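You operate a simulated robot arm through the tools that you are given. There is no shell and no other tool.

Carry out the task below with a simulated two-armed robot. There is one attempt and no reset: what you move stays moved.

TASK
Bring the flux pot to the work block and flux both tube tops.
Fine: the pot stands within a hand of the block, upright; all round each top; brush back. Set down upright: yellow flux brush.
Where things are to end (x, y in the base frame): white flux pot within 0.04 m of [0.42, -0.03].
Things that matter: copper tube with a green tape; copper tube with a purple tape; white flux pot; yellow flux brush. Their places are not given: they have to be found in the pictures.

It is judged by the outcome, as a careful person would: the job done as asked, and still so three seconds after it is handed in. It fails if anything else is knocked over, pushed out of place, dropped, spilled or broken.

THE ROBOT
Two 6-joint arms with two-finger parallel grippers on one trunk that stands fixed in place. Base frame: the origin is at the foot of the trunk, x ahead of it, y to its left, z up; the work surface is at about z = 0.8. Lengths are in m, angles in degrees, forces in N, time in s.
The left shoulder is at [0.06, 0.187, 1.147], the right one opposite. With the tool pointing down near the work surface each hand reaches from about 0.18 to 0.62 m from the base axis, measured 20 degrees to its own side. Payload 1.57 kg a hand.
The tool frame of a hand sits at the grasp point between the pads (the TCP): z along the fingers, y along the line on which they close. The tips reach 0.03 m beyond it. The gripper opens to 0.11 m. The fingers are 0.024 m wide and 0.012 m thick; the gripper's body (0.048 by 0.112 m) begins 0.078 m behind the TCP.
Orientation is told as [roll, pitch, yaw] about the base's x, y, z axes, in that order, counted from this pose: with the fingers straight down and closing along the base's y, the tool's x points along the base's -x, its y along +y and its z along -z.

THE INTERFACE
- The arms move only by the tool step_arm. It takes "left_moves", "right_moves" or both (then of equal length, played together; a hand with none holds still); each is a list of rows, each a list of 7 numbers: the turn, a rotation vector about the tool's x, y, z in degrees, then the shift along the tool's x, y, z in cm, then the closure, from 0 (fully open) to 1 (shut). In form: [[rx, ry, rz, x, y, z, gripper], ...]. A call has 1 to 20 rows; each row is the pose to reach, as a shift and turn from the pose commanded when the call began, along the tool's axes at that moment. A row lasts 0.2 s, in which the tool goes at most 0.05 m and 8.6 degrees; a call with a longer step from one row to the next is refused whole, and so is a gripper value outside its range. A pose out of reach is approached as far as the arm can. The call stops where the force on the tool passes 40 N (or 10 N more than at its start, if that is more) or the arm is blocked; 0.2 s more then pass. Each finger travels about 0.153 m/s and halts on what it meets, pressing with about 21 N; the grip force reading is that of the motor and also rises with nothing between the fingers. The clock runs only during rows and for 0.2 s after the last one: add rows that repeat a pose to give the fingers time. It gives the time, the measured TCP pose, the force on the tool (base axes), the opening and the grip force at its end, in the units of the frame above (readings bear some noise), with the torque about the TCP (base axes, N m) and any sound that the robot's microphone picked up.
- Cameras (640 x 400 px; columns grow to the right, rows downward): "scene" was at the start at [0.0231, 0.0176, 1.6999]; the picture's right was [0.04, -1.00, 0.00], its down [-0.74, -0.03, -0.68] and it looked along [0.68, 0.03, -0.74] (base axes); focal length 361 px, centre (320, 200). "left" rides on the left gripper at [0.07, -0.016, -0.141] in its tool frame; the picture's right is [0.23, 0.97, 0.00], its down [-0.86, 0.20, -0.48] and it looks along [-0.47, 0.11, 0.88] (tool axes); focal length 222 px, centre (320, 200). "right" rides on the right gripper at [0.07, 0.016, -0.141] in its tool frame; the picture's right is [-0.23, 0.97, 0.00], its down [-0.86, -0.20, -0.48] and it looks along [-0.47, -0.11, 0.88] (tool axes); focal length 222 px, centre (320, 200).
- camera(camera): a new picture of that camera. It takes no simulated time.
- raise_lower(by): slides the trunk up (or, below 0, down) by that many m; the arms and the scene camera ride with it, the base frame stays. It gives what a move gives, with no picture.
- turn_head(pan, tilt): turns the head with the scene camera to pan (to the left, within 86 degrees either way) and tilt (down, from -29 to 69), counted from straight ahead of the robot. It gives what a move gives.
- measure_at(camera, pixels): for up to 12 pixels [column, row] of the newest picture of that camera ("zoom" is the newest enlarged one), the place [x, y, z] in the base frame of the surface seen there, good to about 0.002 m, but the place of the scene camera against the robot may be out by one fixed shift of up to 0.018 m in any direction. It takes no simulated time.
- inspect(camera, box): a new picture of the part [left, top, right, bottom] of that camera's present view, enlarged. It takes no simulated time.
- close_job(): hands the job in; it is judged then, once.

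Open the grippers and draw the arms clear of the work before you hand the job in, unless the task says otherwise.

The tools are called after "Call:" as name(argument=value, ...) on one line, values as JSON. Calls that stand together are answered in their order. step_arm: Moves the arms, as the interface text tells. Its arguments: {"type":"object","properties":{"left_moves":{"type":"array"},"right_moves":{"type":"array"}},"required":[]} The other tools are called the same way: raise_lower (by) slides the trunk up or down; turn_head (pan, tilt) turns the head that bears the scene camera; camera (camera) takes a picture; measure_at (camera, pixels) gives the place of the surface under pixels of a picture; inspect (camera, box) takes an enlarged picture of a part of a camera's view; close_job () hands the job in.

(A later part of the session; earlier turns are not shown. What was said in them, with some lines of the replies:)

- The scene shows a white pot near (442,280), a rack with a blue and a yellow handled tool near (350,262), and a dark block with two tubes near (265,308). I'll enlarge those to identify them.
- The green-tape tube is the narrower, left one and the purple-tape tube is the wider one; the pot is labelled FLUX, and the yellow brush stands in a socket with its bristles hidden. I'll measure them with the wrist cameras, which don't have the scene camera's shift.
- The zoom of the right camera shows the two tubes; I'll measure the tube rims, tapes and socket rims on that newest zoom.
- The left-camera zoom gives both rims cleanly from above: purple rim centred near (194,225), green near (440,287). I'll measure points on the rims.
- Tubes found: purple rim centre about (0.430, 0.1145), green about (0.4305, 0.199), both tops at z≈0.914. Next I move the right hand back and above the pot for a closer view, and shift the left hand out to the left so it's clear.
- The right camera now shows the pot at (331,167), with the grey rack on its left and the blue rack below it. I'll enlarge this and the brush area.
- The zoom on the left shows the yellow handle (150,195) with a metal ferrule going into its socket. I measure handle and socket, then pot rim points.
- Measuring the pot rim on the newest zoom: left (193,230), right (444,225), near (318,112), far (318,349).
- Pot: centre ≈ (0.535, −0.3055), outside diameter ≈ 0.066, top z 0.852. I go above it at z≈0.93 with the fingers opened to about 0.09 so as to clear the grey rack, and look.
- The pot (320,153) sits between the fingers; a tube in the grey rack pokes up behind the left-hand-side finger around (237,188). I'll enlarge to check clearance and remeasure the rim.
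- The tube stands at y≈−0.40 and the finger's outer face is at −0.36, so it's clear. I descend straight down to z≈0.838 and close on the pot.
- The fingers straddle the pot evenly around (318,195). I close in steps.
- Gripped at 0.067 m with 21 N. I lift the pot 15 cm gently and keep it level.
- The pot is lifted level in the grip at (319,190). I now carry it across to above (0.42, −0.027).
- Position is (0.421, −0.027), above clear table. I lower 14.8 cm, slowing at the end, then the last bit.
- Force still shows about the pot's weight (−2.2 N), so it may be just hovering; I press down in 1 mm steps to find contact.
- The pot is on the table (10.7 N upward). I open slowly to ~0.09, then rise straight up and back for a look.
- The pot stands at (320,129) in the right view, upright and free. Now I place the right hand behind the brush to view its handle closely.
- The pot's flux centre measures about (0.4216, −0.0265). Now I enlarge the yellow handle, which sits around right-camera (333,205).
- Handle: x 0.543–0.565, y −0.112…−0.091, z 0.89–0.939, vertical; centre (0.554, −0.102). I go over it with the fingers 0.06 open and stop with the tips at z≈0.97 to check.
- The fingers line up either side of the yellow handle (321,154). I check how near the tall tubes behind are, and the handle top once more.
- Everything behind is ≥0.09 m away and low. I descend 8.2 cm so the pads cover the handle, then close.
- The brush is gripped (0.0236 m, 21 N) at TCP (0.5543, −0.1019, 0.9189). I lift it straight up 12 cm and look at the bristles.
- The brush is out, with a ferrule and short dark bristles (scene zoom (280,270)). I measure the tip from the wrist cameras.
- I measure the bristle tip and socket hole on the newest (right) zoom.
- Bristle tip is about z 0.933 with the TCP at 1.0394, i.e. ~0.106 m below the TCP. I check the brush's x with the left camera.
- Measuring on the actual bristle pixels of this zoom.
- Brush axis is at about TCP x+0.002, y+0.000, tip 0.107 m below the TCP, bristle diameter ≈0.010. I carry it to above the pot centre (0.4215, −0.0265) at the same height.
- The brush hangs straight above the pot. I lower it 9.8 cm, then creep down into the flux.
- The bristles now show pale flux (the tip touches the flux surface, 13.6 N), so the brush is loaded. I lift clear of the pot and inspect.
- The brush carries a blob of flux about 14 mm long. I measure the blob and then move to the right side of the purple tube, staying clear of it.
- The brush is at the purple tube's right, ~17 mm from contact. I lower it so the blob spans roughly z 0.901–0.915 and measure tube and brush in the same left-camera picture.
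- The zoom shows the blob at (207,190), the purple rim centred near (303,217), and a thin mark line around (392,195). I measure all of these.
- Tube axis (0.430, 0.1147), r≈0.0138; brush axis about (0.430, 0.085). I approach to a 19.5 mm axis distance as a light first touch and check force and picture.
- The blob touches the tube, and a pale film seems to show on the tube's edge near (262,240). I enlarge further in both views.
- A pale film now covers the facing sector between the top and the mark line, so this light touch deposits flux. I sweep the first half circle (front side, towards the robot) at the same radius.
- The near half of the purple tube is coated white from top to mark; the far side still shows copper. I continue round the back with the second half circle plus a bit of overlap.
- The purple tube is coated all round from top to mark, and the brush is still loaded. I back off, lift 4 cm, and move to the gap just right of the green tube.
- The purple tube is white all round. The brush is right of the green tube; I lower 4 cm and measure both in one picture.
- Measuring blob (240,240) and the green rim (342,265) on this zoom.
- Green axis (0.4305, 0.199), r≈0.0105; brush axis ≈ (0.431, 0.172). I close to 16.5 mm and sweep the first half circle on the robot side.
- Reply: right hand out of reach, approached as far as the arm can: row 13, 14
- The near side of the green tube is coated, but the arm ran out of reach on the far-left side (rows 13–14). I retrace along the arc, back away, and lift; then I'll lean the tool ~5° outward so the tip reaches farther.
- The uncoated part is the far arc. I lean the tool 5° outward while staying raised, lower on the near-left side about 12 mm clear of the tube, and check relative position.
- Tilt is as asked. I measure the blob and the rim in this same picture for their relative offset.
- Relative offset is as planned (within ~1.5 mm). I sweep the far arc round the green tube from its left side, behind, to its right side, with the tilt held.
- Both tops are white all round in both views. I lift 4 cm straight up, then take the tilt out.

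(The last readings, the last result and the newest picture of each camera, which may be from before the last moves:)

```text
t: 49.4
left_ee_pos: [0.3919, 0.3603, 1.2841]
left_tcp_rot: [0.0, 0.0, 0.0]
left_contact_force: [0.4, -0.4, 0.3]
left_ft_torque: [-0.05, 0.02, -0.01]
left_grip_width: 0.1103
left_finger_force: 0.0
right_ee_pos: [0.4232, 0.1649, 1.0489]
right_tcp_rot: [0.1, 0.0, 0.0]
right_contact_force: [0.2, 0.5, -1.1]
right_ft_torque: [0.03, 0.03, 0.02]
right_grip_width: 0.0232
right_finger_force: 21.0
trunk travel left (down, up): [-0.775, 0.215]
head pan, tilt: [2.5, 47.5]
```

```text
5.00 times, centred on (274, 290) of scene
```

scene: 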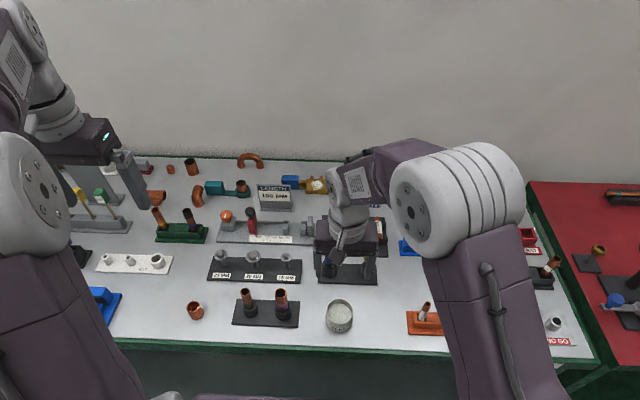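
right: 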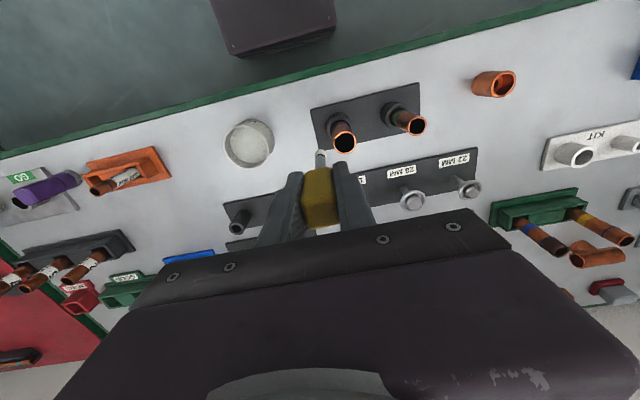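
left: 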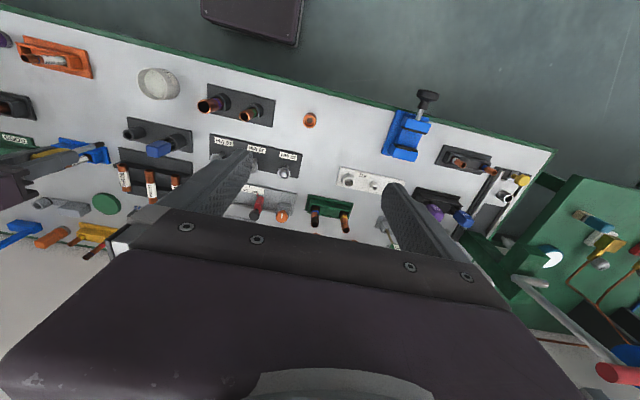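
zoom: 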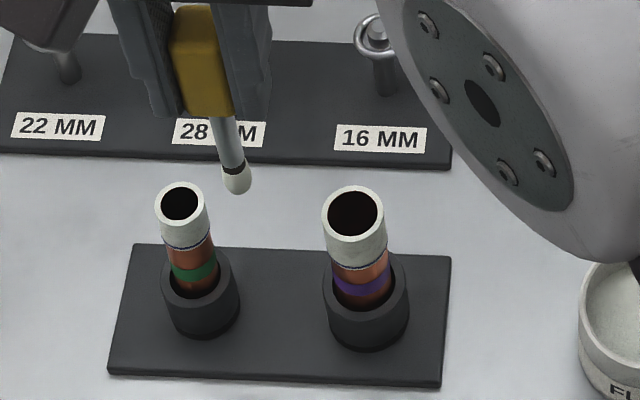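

Both tubes are coated, upright. I raise 3 cm more and carry the brush back over its socket, going right first, then forward.

Call:
step_arm(right_moves=[[0, 0, 0, 0, 0, -1.5, 0.9], [0, 0, 0, 0, -2, -3, 0.9], [0, 0, 0, 0, -5.5, -3, 0.9], [0, 0, 0, 0, -9, -3, 0.9], [0, 0, 0, 0, -12.5, -3, 0.9], [0, 0, 0, 0, -16, -3, 0.9], [0, 0, 0, 0, -19.5, -3, 0.9], [0, 0, 0, 0, -23, -3, 0.9], [0, 0, 0, -1, -26, -3, 0.9], [0, 0, 0, -4, -26.64, -3, 0.9], [0, 0, 0, -7.5, -26.64, -3, 0.9], [0, 0, 0, -11, -26.64, -3, 0.9], [0, 0, 0, -13.09, -26.64, -3, 0.9], [0, 0, 0, -13.09, -26.64, -3, 0.9]])

Call:
inspect(camera="right", box=[280, 110, 360, 160])

Call:
inspect(camera="left", box=[40, 110, 168, 190])

```text
t: 52.4
left_ee_pos: [0.3921, 0.3602, 1.2827]
left_tcp_rot: [0.0, 0.0, 0.0]
left_contact_force: [-0.2, -1.1, -0.9]
left_ft_torque: [0.0, 0.02, -0.01]
left_grip_width: 0.1103
left_finger_force: 0.1
right_ee_pos: [0.5537, -0.0985, 1.0787]
right_tcp_rot: [0.0, 0.0, -0.1]
right_contact_force: [0.0, -0.1, -0.2]
right_ft_torque: [0.04, -0.01, 0.0]
right_grip_width: 0.0234
right_finger_force: 21.1
trunk travel left (down, up): [-0.775, 0.215]
head pan, tilt: [2.5, 47.5]
```

```text
8.00 times, centred on (320, 135) of right
```

zoom: 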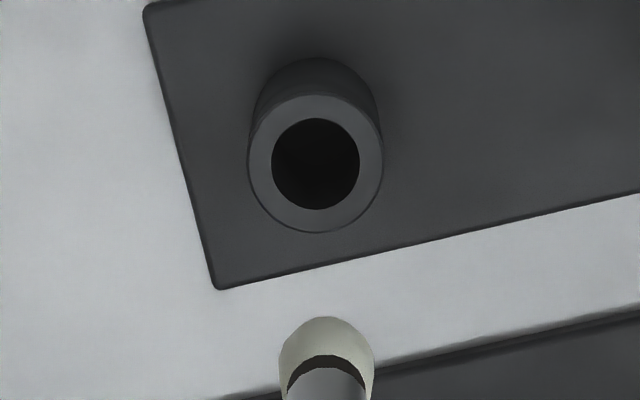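

```text
5.00 times, centred on (104, 150) of left
```

zoom: 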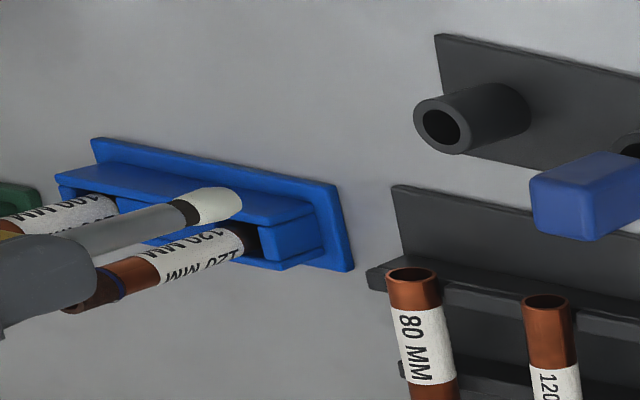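

TCP reads (0.5537, −0.0985); at pick-up it was (0.5543, −0.1019). I lower to about 1.5 cm above the socket rim with a 2 mm correction and check alignment.

Call:
step_arm(right_moves=[[0, 0, 0, 0, -0.2, 3, 0.9], [0, 0, 0, 0, -0.2, 6, 0.9], [0, 0, 0, 0, -0.2, 9, 0.9], [0, 0, 0, 0, -0.2, 10.2, 0.9], [0, 0, 0, 0, -0.2, 10.2, 0.9]])

Call:
inspect(camera="right", box=[280, 120, 360, 170])

Call:
inspect(camera="left", box=[80, 110, 160, 160])

```text
t: 53.6
left_ee_pos: [0.393, 0.36, 1.2831]
left_tcp_rot: [0.0, 0.0, 0.0]
left_contact_force: [-0.9, 0.0, -1.1]
left_ft_torque: [0.01, -0.05, 0.02]
left_grip_width: 0.1101
left_finger_force: 0.1
right_ee_pos: [0.5554, -0.1021, 0.9772]
right_tcp_rot: [-0.1, 0.0, 0.0]
right_contact_force: [0.2, 0.3, 0.6]
right_ft_torque: [-0.04, 0.05, 0.01]
right_grip_width: 0.0233
right_finger_force: 21.2
trunk travel left (down, up): [-0.775, 0.215]
head pan, tilt: [2.5, 47.5]
```

```text
8.00 times, centred on (320, 145) of right
```

zoom: 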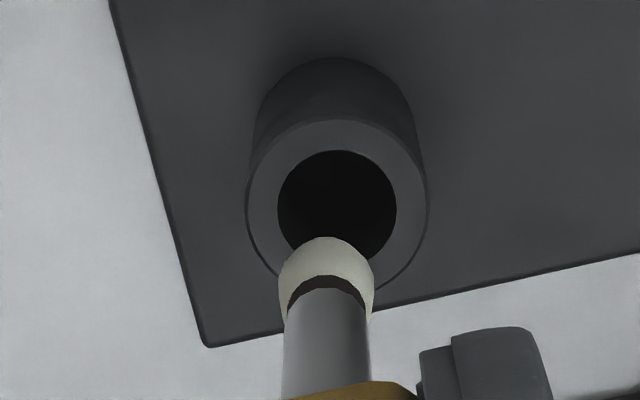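

```text
8.00 times, centred on (120, 135) of left
```

zoom: 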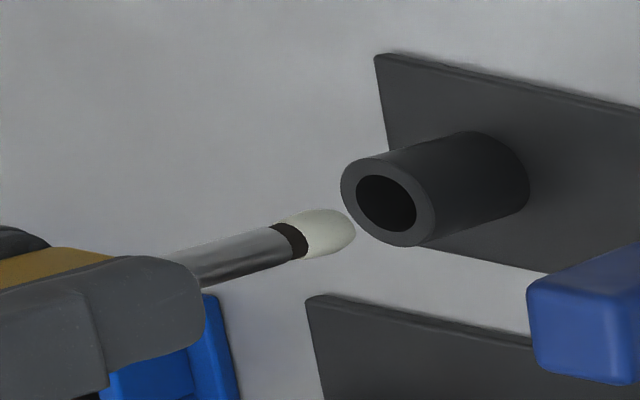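

The left zoom shows the blob (325,235) just above the socket hole centred (388,203). I measure brush and socket in this picture.

Call:
measure_at(camera="zoom", pixels=[[325, 213], [325, 252], [345, 232], [320, 232], [348, 190], [430, 215], [385, 158], [392, 243], [240, 240], [240, 275], [240, 257]])

```text
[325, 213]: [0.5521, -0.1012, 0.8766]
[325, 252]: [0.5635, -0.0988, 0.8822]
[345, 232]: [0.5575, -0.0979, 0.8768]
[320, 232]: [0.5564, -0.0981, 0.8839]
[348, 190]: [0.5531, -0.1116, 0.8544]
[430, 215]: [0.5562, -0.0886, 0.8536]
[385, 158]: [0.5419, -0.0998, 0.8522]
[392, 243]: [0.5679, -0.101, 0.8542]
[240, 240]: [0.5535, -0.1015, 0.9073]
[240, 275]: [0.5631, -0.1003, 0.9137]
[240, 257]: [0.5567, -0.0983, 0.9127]
```

The brush axis is about +2.5 mm in x and −2.5 mm in y off the hole centre (0.555, −0.1005). I correct that and lower 2 cm into the socket, watching the force.

Call:
step_arm(right_moves=[[0, 0, 0, 0.25, 0.2, 0, 0.9], [0, 0, 0, 0.25, 0.2, 0.8, 0.9], [0, 0, 0, 0.25, 0.2, 1.6, 0.9], [0, 0, 0, 0.25, 0.2, 2.2, 0.9], [0, 0, 0, 0.25, 0.2, 2.2, 0.9]])

Call:
inspect(camera="left", box=[80, 110, 160, 160])

Call:
inspect(camera="right", box=[280, 120, 360, 170])

```text
t: 54.8
left_ee_pos: [0.3922, 0.3614, 1.2832]
left_tcp_rot: [-0.1, 0.0, 0.0]
left_contact_force: [0.3, 0.7, -0.1]
left_ft_torque: [0.04, 0.04, -0.02]
left_grip_width: 0.1099
left_finger_force: 0.0
right_ee_pos: [0.5521, -0.1004, 0.9533]
right_tcp_rot: [0.0, 0.0, -0.1]
right_contact_force: [-0.2, 0.3, -0.1]
right_ft_torque: [0.0, -0.01, -0.01]
right_grip_width: 0.0233
right_finger_force: 21.5
trunk travel left (down, up): [-0.775, 0.215]
head pan, tilt: [2.5, 47.5]
```

```text
8.00 times, centred on (120, 135) of left
```

zoom: 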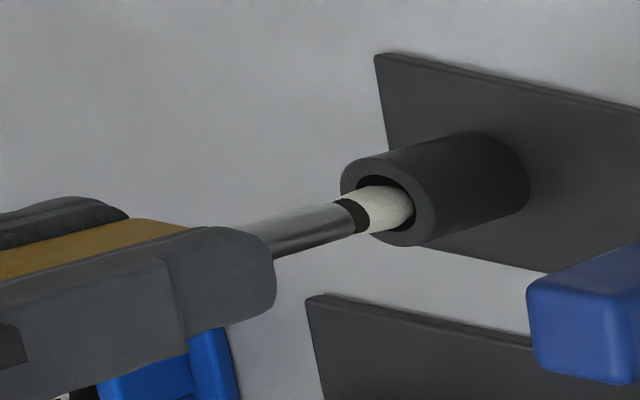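

```text
8.00 times, centred on (320, 145) of right
```

zoom: 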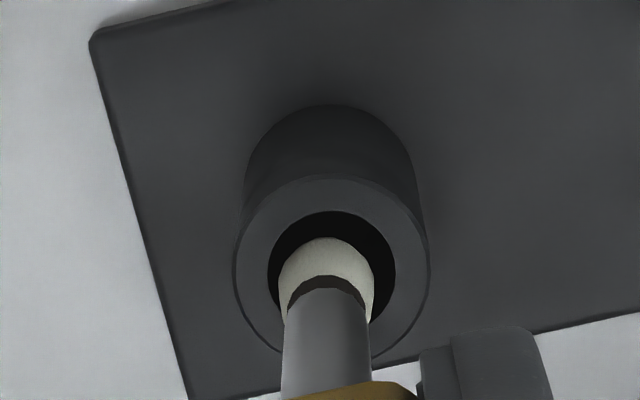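

The tip is inside the hole with no side force. I go down the remaining ~3.3 cm, creeping at the end.

Call:
step_arm(right_moves=[[0, 0, 0, 0.05, 0, 1, 0.9], [0, 0, 0, 0.05, 0, 2, 0.9], [0, 0, 0, 0.05, 0, 2.8, 0.9], [0, 0, 0, 0.05, 0, 3.2, 0.9], [0, 0, 0, 0.05, 0, 3.35, 0.9], [0, 0, 0, 0.05, 0, 3.35, 0.9]])

Call:
inspect(camera="left", box=[80, 110, 160, 160])

Call:
inspect(camera="right", box=[280, 120, 360, 170])

```text
t: 56.2
left_ee_pos: [0.392, 0.3609, 1.2837]
left_tcp_rot: [0.1, 0.0, 0.0]
left_contact_force: [0.4, 0.7, 0.2]
left_ft_torque: [0.02, -0.02, 0.03]
left_grip_width: 0.1103
left_finger_force: 0.0
right_ee_pos: [0.5511, -0.1006, 0.9215]
right_tcp_rot: [0.0, 0.0, 0.0]
right_contact_force: [0.6, 0.2, 0.0]
right_ft_torque: [0.01, 0.01, -0.01]
right_grip_width: 0.0233
right_finger_force: 20.6
trunk travel left (down, up): [-0.775, 0.215]
head pan, tilt: [2.5, 47.5]
```

```text
8.00 times, centred on (120, 135) of left
```

zoom: 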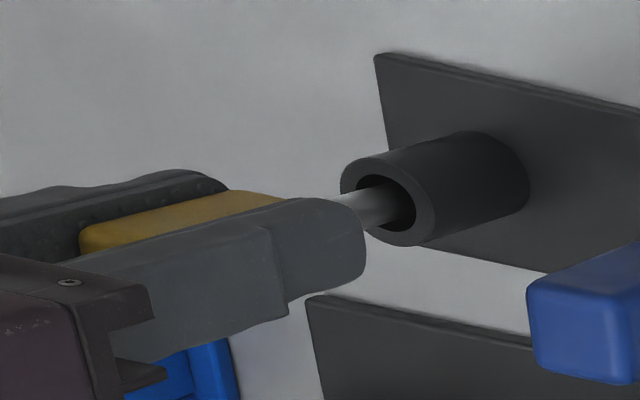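

```text
8.00 times, centred on (320, 145) of right
```

zoom: 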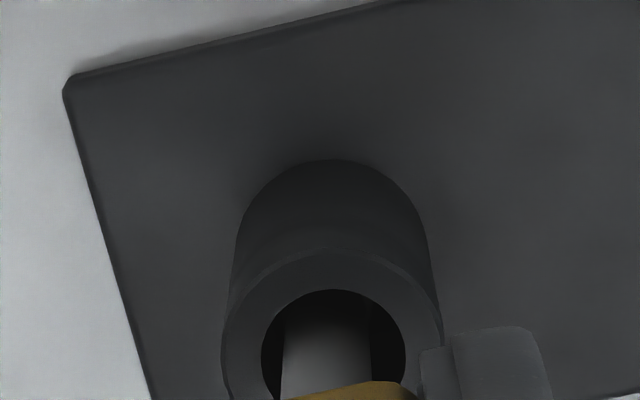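

Still 2–3 mm above the original seat and no contact. I creep 1 mm per row until it touches.

Call:
step_arm(right_moves=[[0, 0, 0, 0, 0, 0.1, 0.9], [0, 0, 0, 0, 0, 0.2, 0.9], [0, 0, 0, 0, 0, 0.25, 0.9], [0, 0, 0, 0, 0, 0.25, 0.9]])

```text
t: 57.2
left_ee_pos: [0.3916, 0.3591, 1.2838]
left_tcp_rot: [-0.1, 0.0, 0.0]
left_contact_force: [-0.2, -0.4, -0.2]
left_ft_torque: [-0.03, -0.02, 0.0]
left_grip_width: 0.11
left_finger_force: 0.0
right_ee_pos: [0.5516, -0.1026, 0.9178]
right_tcp_rot: [-0.1, 0.0, 0.1]
right_contact_force: [-0.7, -0.6, 0.0]
right_ft_torque: [0.0, -0.02, 0.01]
right_grip_width: 0.0232
right_finger_force: 21.3
trunk travel left (down, up): [-0.775, 0.215]
head pan, tilt: [2.5, 47.5]
```

No contact yet; a few more half-millimetre steps.

Call:
step_arm(right_moves=[[0, 0, 0, 0, 0, 0.05, 0.9], [0, 0, 0, 0, 0, 0.1, 0.9], [0, 0, 0, 0, 0, 0.1, 0.9]])

```text
t: 58.0
left_ee_pos: [0.3918, 0.3608, 1.2835]
left_tcp_rot: [0.0, 0.0, 0.0]
left_contact_force: [-0.3, 0.2, -0.3]
left_ft_torque: [0.0, -0.02, -0.01]
left_grip_width: 0.1099
left_finger_force: 0.0
right_ee_pos: [0.5529, -0.1019, 0.9173]
right_tcp_rot: [-0.1, -0.1, -0.1]
right_contact_force: [0.1, 0.5, -0.7]
right_ft_torque: [0.04, 0.03, 0.02]
right_grip_width: 0.0234
right_finger_force: 21.2
trunk travel left (down, up): [-0.775, 0.215]
head pan, tilt: [2.5, 47.5]
```

Call:
step_arm(right_moves=[[0, 0, 0, 0, 0, 0.05, 0.9], [0, 0, 0, 0, 0, 0.1, 0.9], [0, 0, 0, 0, 0, 0.1, 0.9]])

Call:
inspect(camera="left", box=[80, 110, 160, 160])

```text
t: 58.8
left_ee_pos: [0.3926, 0.36, 1.2836]
left_tcp_rot: [0.0, 0.0, 0.0]
left_contact_force: [0.1, -0.8, -0.1]
left_ft_torque: [0.01, 0.0, -0.01]
left_grip_width: 0.1101
left_finger_force: 0.0
right_ee_pos: [0.5523, -0.1016, 0.9161]
right_tcp_rot: [0.1, 0.1, 0.0]
right_contact_force: [-0.1, 0.0, -0.8]
right_ft_torque: [-0.02, 0.01, 0.03]
right_grip_width: 0.0231
right_finger_force: 20.8
trunk travel left (down, up): [-0.775, 0.215]
head pan, tilt: [2.5, 47.5]
```

```text
8.00 times, centred on (120, 135) of left
```

zoom: 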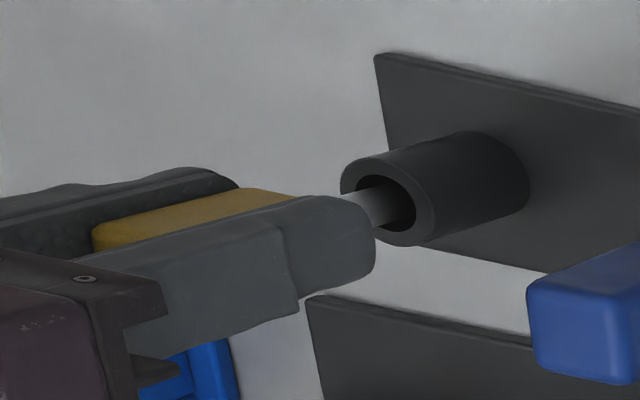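

Still no contact reading; I compare the handle's top height now with the original 0.939.

Call:
measure_at(camera="zoom", pixels=[[97, 235], [102, 230], [110, 240], [130, 215], [200, 195], [250, 200]])

Call:
inspect(camera="right", box=[280, 140, 376, 200])

Call:
measure_at(camera="zoom", pixels=[[270, 280], [270, 330], [270, 360], [270, 220], [300, 250]])

```text
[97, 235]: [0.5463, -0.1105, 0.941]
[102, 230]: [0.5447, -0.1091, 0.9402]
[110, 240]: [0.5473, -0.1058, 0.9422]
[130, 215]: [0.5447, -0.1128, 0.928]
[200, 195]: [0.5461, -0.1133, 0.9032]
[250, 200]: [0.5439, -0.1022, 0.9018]
```

```text
6.67 times, centred on (328, 170) of right
```

zoom: 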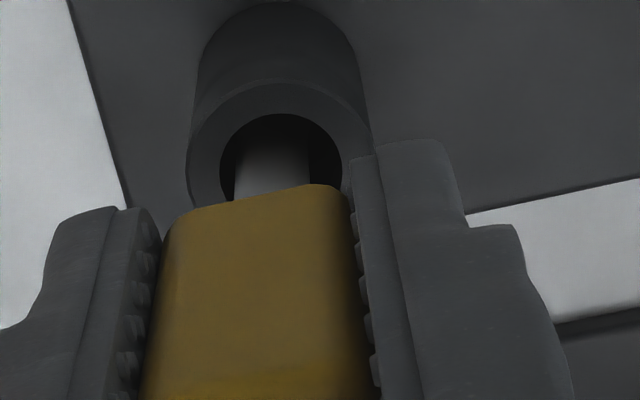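

```text
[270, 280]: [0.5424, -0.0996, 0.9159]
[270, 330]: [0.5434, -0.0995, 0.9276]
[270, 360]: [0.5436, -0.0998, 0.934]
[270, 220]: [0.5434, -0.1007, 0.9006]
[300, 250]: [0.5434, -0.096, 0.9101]
```

Handle top is ~0.941, about 2 mm above its original height, so the brush had slid up a little in the grip. I keep lowering in 0.5 mm steps to contact.

Call:
step_arm(right_moves=[[0, 0, 0, 0, 0, 0.05, 0.9], [0, 0, 0, 0, 0, 0.1, 0.9], [0, 0, 0, 0, 0, 0.15, 0.9], [0, 0, 0, 0, 0, 0.15, 0.9]])

```text
t: 59.8
left_ee_pos: [0.3925, 0.3605, 1.284]
left_tcp_rot: [0.1, 0.1, 0.0]
left_contact_force: [-0.1, 0.4, 0.0]
left_ft_torque: [0.02, 0.03, -0.01]
left_grip_width: 0.1098
left_finger_force: 0.1
right_ee_pos: [0.5528, -0.101, 0.9152]
right_tcp_rot: [0.1, 0.0, 0.0]
right_contact_force: [-0.2, 0.0, -0.8]
right_ft_torque: [0.0, 0.03, 0.01]
right_grip_width: 0.0231
right_finger_force: 20.3
trunk travel left (down, up): [-0.775, 0.215]
head pan, tilt: [2.5, 47.5]
```

Call:
step_arm(right_moves=[[0, 0, 0, 0, 0, 0.05, 0.9], [0, 0, 0, 0, 0, 0.1, 0.9], [0, 0, 0, 0, 0, 0.15, 0.9], [0, 0, 0, 0, 0, 0.15, 0.9]])

Call:
inspect(camera="left", box=[80, 110, 160, 160])

Call:
measure_at(camera="zoom", pixels=[[102, 240], [105, 235], [115, 240], [110, 238]])

```text
t: 60.8
left_ee_pos: [0.3919, 0.3613, 1.2831]
left_tcp_rot: [0.0, -0.1, 0.0]
left_contact_force: [-0.1, -0.1, 0.6]
left_ft_torque: [0.01, -0.02, -0.02]
left_grip_width: 0.1099
left_finger_force: 0.1
right_ee_pos: [0.5516, -0.1016, 0.9152]
right_tcp_rot: [0.0, -0.1, -0.1]
right_contact_force: [1.1, 0.3, 3.1]
right_ft_torque: [0.06, -0.14, 0.01]
right_grip_width: 0.0232
right_finger_force: 21.2
trunk travel left (down, up): [-0.775, 0.215]
head pan, tilt: [2.5, 47.5]
```

```text
8.00 times, centred on (120, 135) of left
```

zoom: 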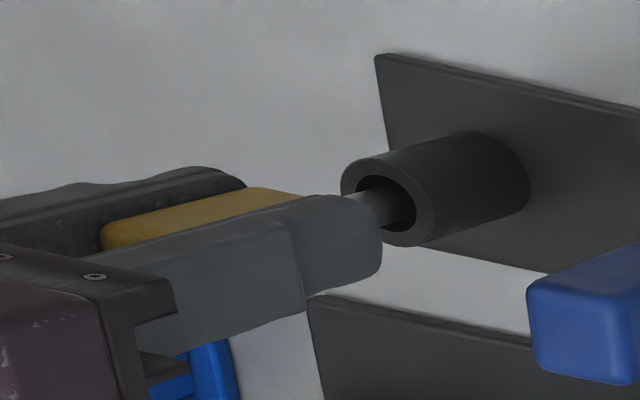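

```text
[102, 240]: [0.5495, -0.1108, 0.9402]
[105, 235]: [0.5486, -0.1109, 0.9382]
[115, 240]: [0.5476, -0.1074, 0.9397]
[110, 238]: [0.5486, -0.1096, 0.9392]
```

Contact (3.1 N up) and the handle top is back at 0.939: seated. I open gradually, then rise straight up.

Call:
step_arm(right_moves=[[0, 0, 0, 0, 0, -0.03, 0.78], [0, 0, 0, 0, 0, -0.03, 0.72], [0, 0, 0, 0, 0, -0.03, 0.62], [0, 0, 0, 0, 0, -0.03, 0.5], [0, 0, 0, 0, 0, -0.03, 0.5], [0, 0, 0, 0, 0, -2, 0.5], [0, 0, 0, 0, 0, -5, 0.5], [0, 0, 0, 0, 0, -9, 0.5], [0, 0, 0, 0, 0, -13, 0.5], [0, 0, 0, 0, 0, -13, 0.5]])

Call:
inspect(camera="left", box=[80, 95, 208, 175])

Call:
camera(camera="right")

```text
t: 63.0
left_ee_pos: [0.393, 0.3599, 1.283]
left_tcp_rot: [0.1, 0.1, 0.0]
left_contact_force: [-0.4, -0.4, -0.6]
left_ft_torque: [0.03, 0.02, -0.01]
left_grip_width: 0.1099
left_finger_force: 0.0
right_ee_pos: [0.5512, -0.104, 1.0432]
right_tcp_rot: [0.0, 0.0, 0.0]
right_contact_force: [0.1, -0.6, 0.2]
right_ft_torque: [-0.01, 0.0, 0.01]
right_grip_width: 0.055
right_finger_force: 0.0
trunk travel left (down, up): [-0.775, 0.215]
head pan, tilt: [2.5, 47.5]
```

```text
5.00 times, centred on (144, 135) of left
```

zoom: 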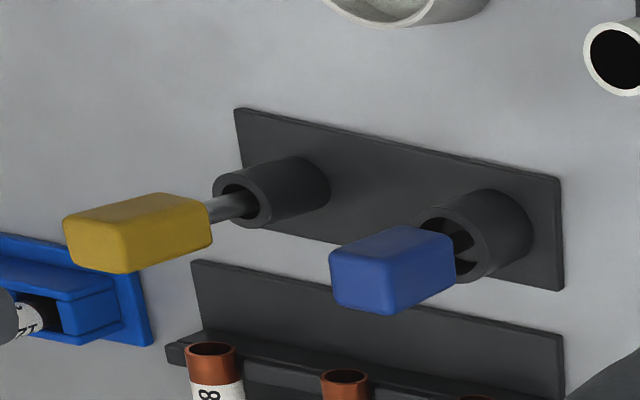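

```text
taken
```

right: 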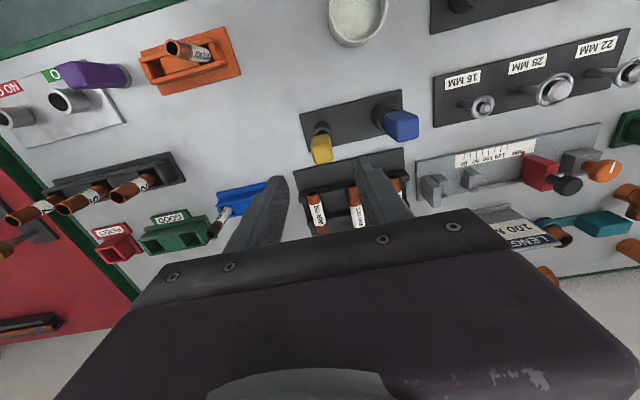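

The brush stands upright in its socket like before, hand clear. I retract the right arm to its start area, opened, and check the pot and tubes.

Call:
step_arm(right_moves=[[0, 0, 0, 1, -1, -3, 0.3], [0, 0, 0, 3, -3.5, -6, 0.1], [0, 0, 0, 5, -6.5, -9, 0], [0, 0, 0, 7.5, -9.5, -12, 0], [0, 0, 0, 9.5, -12, -15, 0], [0, 0, 0, 10, -12.5, -18, 0], [0, 0, 0, 10, -12.5, -20, 0], [0, 0, 0, 10, -12.5, -20, 0]])

Call:
camera(camera="scene")

Call:
inspect(camera="left", box=[130, 60, 290, 160])

Call:
inspect(camera="scene", box=[220, 260, 380, 340])

Call:
inspect(camera="right", box=[300, 20, 640, 200])

```text
t: 64.8
left_ee_pos: [0.3918, 0.3599, 1.2834]
left_tcp_rot: [0.1, 0.0, 0.1]
left_contact_force: [0.1, 0.1, 0.2]
left_ft_torque: [-0.01, 0.01, -0.01]
left_grip_width: 0.1099
left_finger_force: 0.1
right_ee_pos: [0.4509, -0.2274, 1.2443]
right_tcp_rot: [0.1, 0.0, 0.0]
right_contact_force: [-0.3, -0.7, 0.1]
right_ft_torque: [-0.02, 0.03, -0.01]
right_grip_width: 0.1102
right_finger_force: 0.1
trunk travel left (down, up): [-0.775, 0.215]
head pan, tilt: [2.5, 47.5]
```

```text
taken
```

scene: 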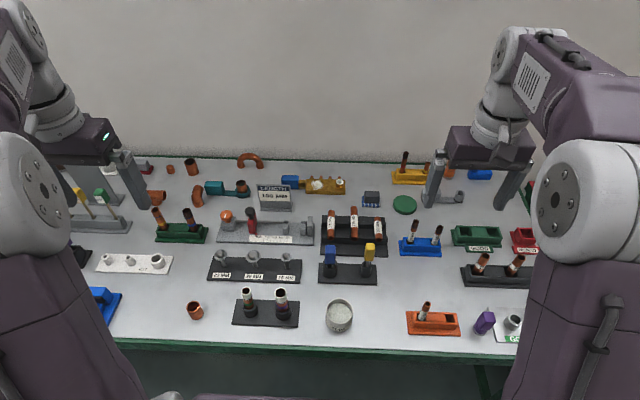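

```text
4.00 times, centred on (210, 110) of left
```

zoom: 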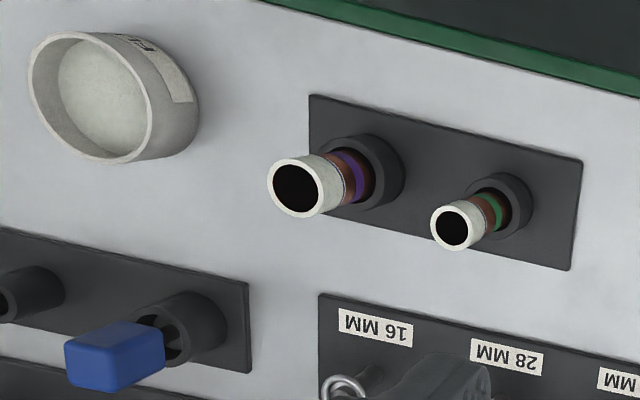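

```text
4.00 times, centred on (300, 300) of scene
```

zoom: 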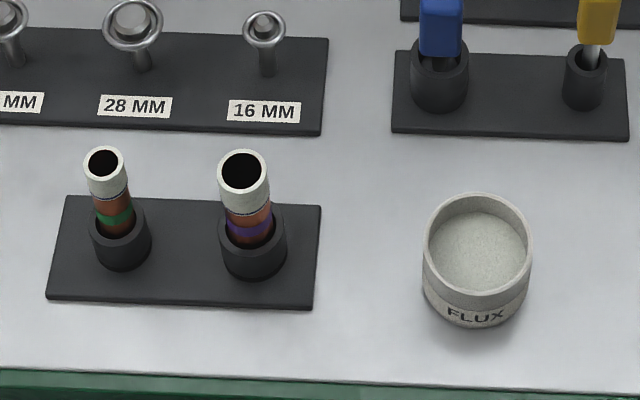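

```text
1.88 times, centred on (470, 110) of right
```

zoom: 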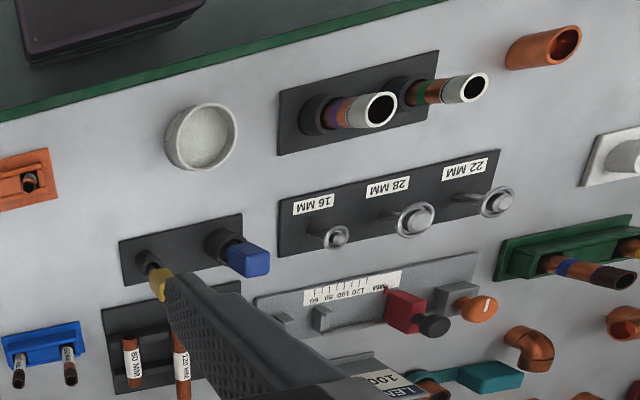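

All items look in place. I do a close check of both rims and the brush, and a last measure of the pot.

Call:
inspect(camera="left", box=[192, 92, 256, 132])

Call:
inspect(camera="right", box=[460, 40, 580, 115])

Call:
measure_at(camera="right", pixels=[[407, 92]])

Call:
inspect(camera="scene", box=[236, 280, 300, 320])

```text
10.00 times, centred on (224, 112) of left
```

zoom: 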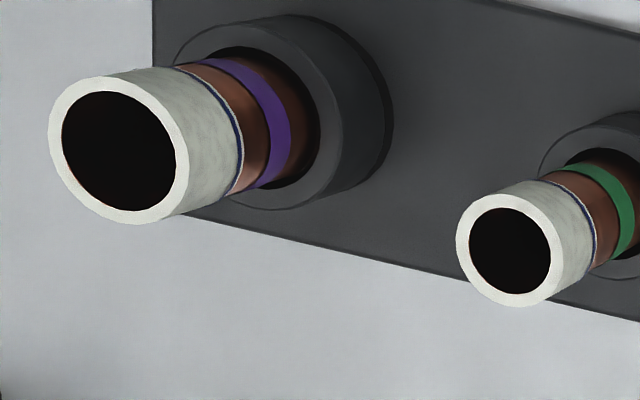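

```text
5.33 times, centred on (520, 78) of right
```

zoom: 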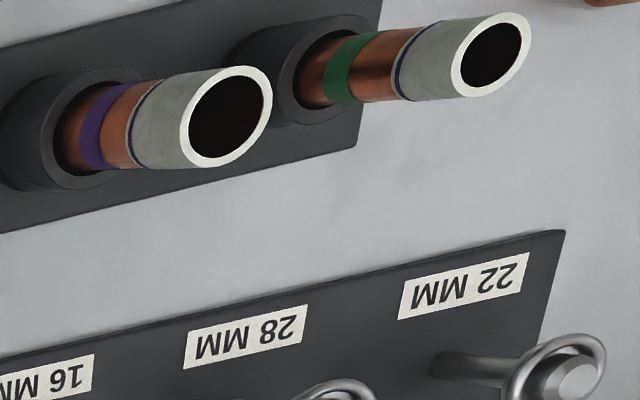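

```text
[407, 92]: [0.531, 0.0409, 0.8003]
```

```text
10.00 times, centred on (268, 300) of scene
```

zoom: 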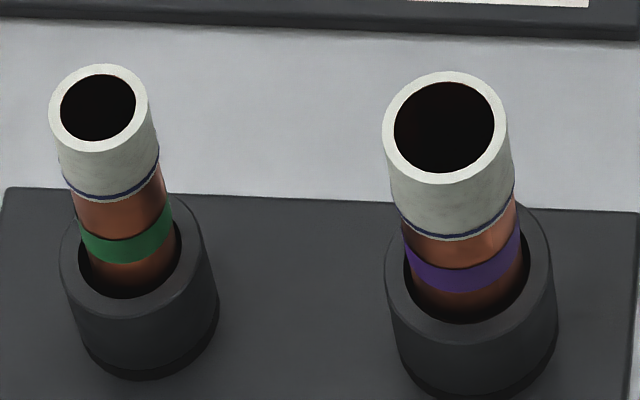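

Both tops are opaque white the whole way round down to the mark. A last check of the pot's final place in a new right-camera picture.

Call:
camera(camera="right")

Call:
measure_at(camera="right", pixels=[[406, 92], [390, 92], [424, 92], [383, 171], [420, 160]])

```text
taken
```

right: 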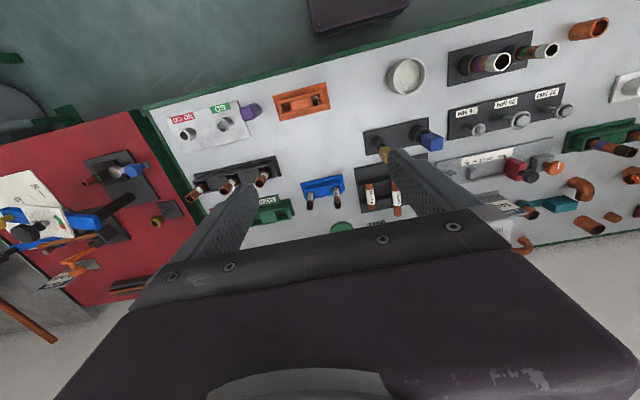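

```text
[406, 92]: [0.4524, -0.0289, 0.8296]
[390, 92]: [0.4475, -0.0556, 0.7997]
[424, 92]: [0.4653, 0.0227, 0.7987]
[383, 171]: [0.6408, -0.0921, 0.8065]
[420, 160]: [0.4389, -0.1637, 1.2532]
```

The pot's centre is at (406,76) in this view, matching about (0.42, −0.027), upright; the brush is in its socket, both tubes are fluxed, and the arms are clear with open grippers. I hand the job in.

Call:
close_job()

```text
The job is handed in.
```

The job is handed in. The flux pot is at the work block, both tube tops are fluxed, and the yellow brush is back upright in its socket.

- **Pot:** it stands upright at about (0.42, −0.027), within a few millimetres of the target. It is about 7 cm from the block.
- **Tubes:** both rims are solid white with flux all the way round, and the sides I could see are coated from the top down to the mark line. I did not get a view of the outer walls facing away from the robot; I judged those by the rims.
- **Green-taped tube:** the right arm ran out of reach on its far-left side. I tilted the brush about 5° outward and finished the far arc that way. No side force showed, and the tube is still upright.
- **Brush:** it slid up a few millimetres in the grip along the way, so I lowered it until it touched bottom before letting go. The handle top is back at its original height.

In the last pictures nothing else looked moved or knocked over. Both arms are clear of the work with the grippers open.
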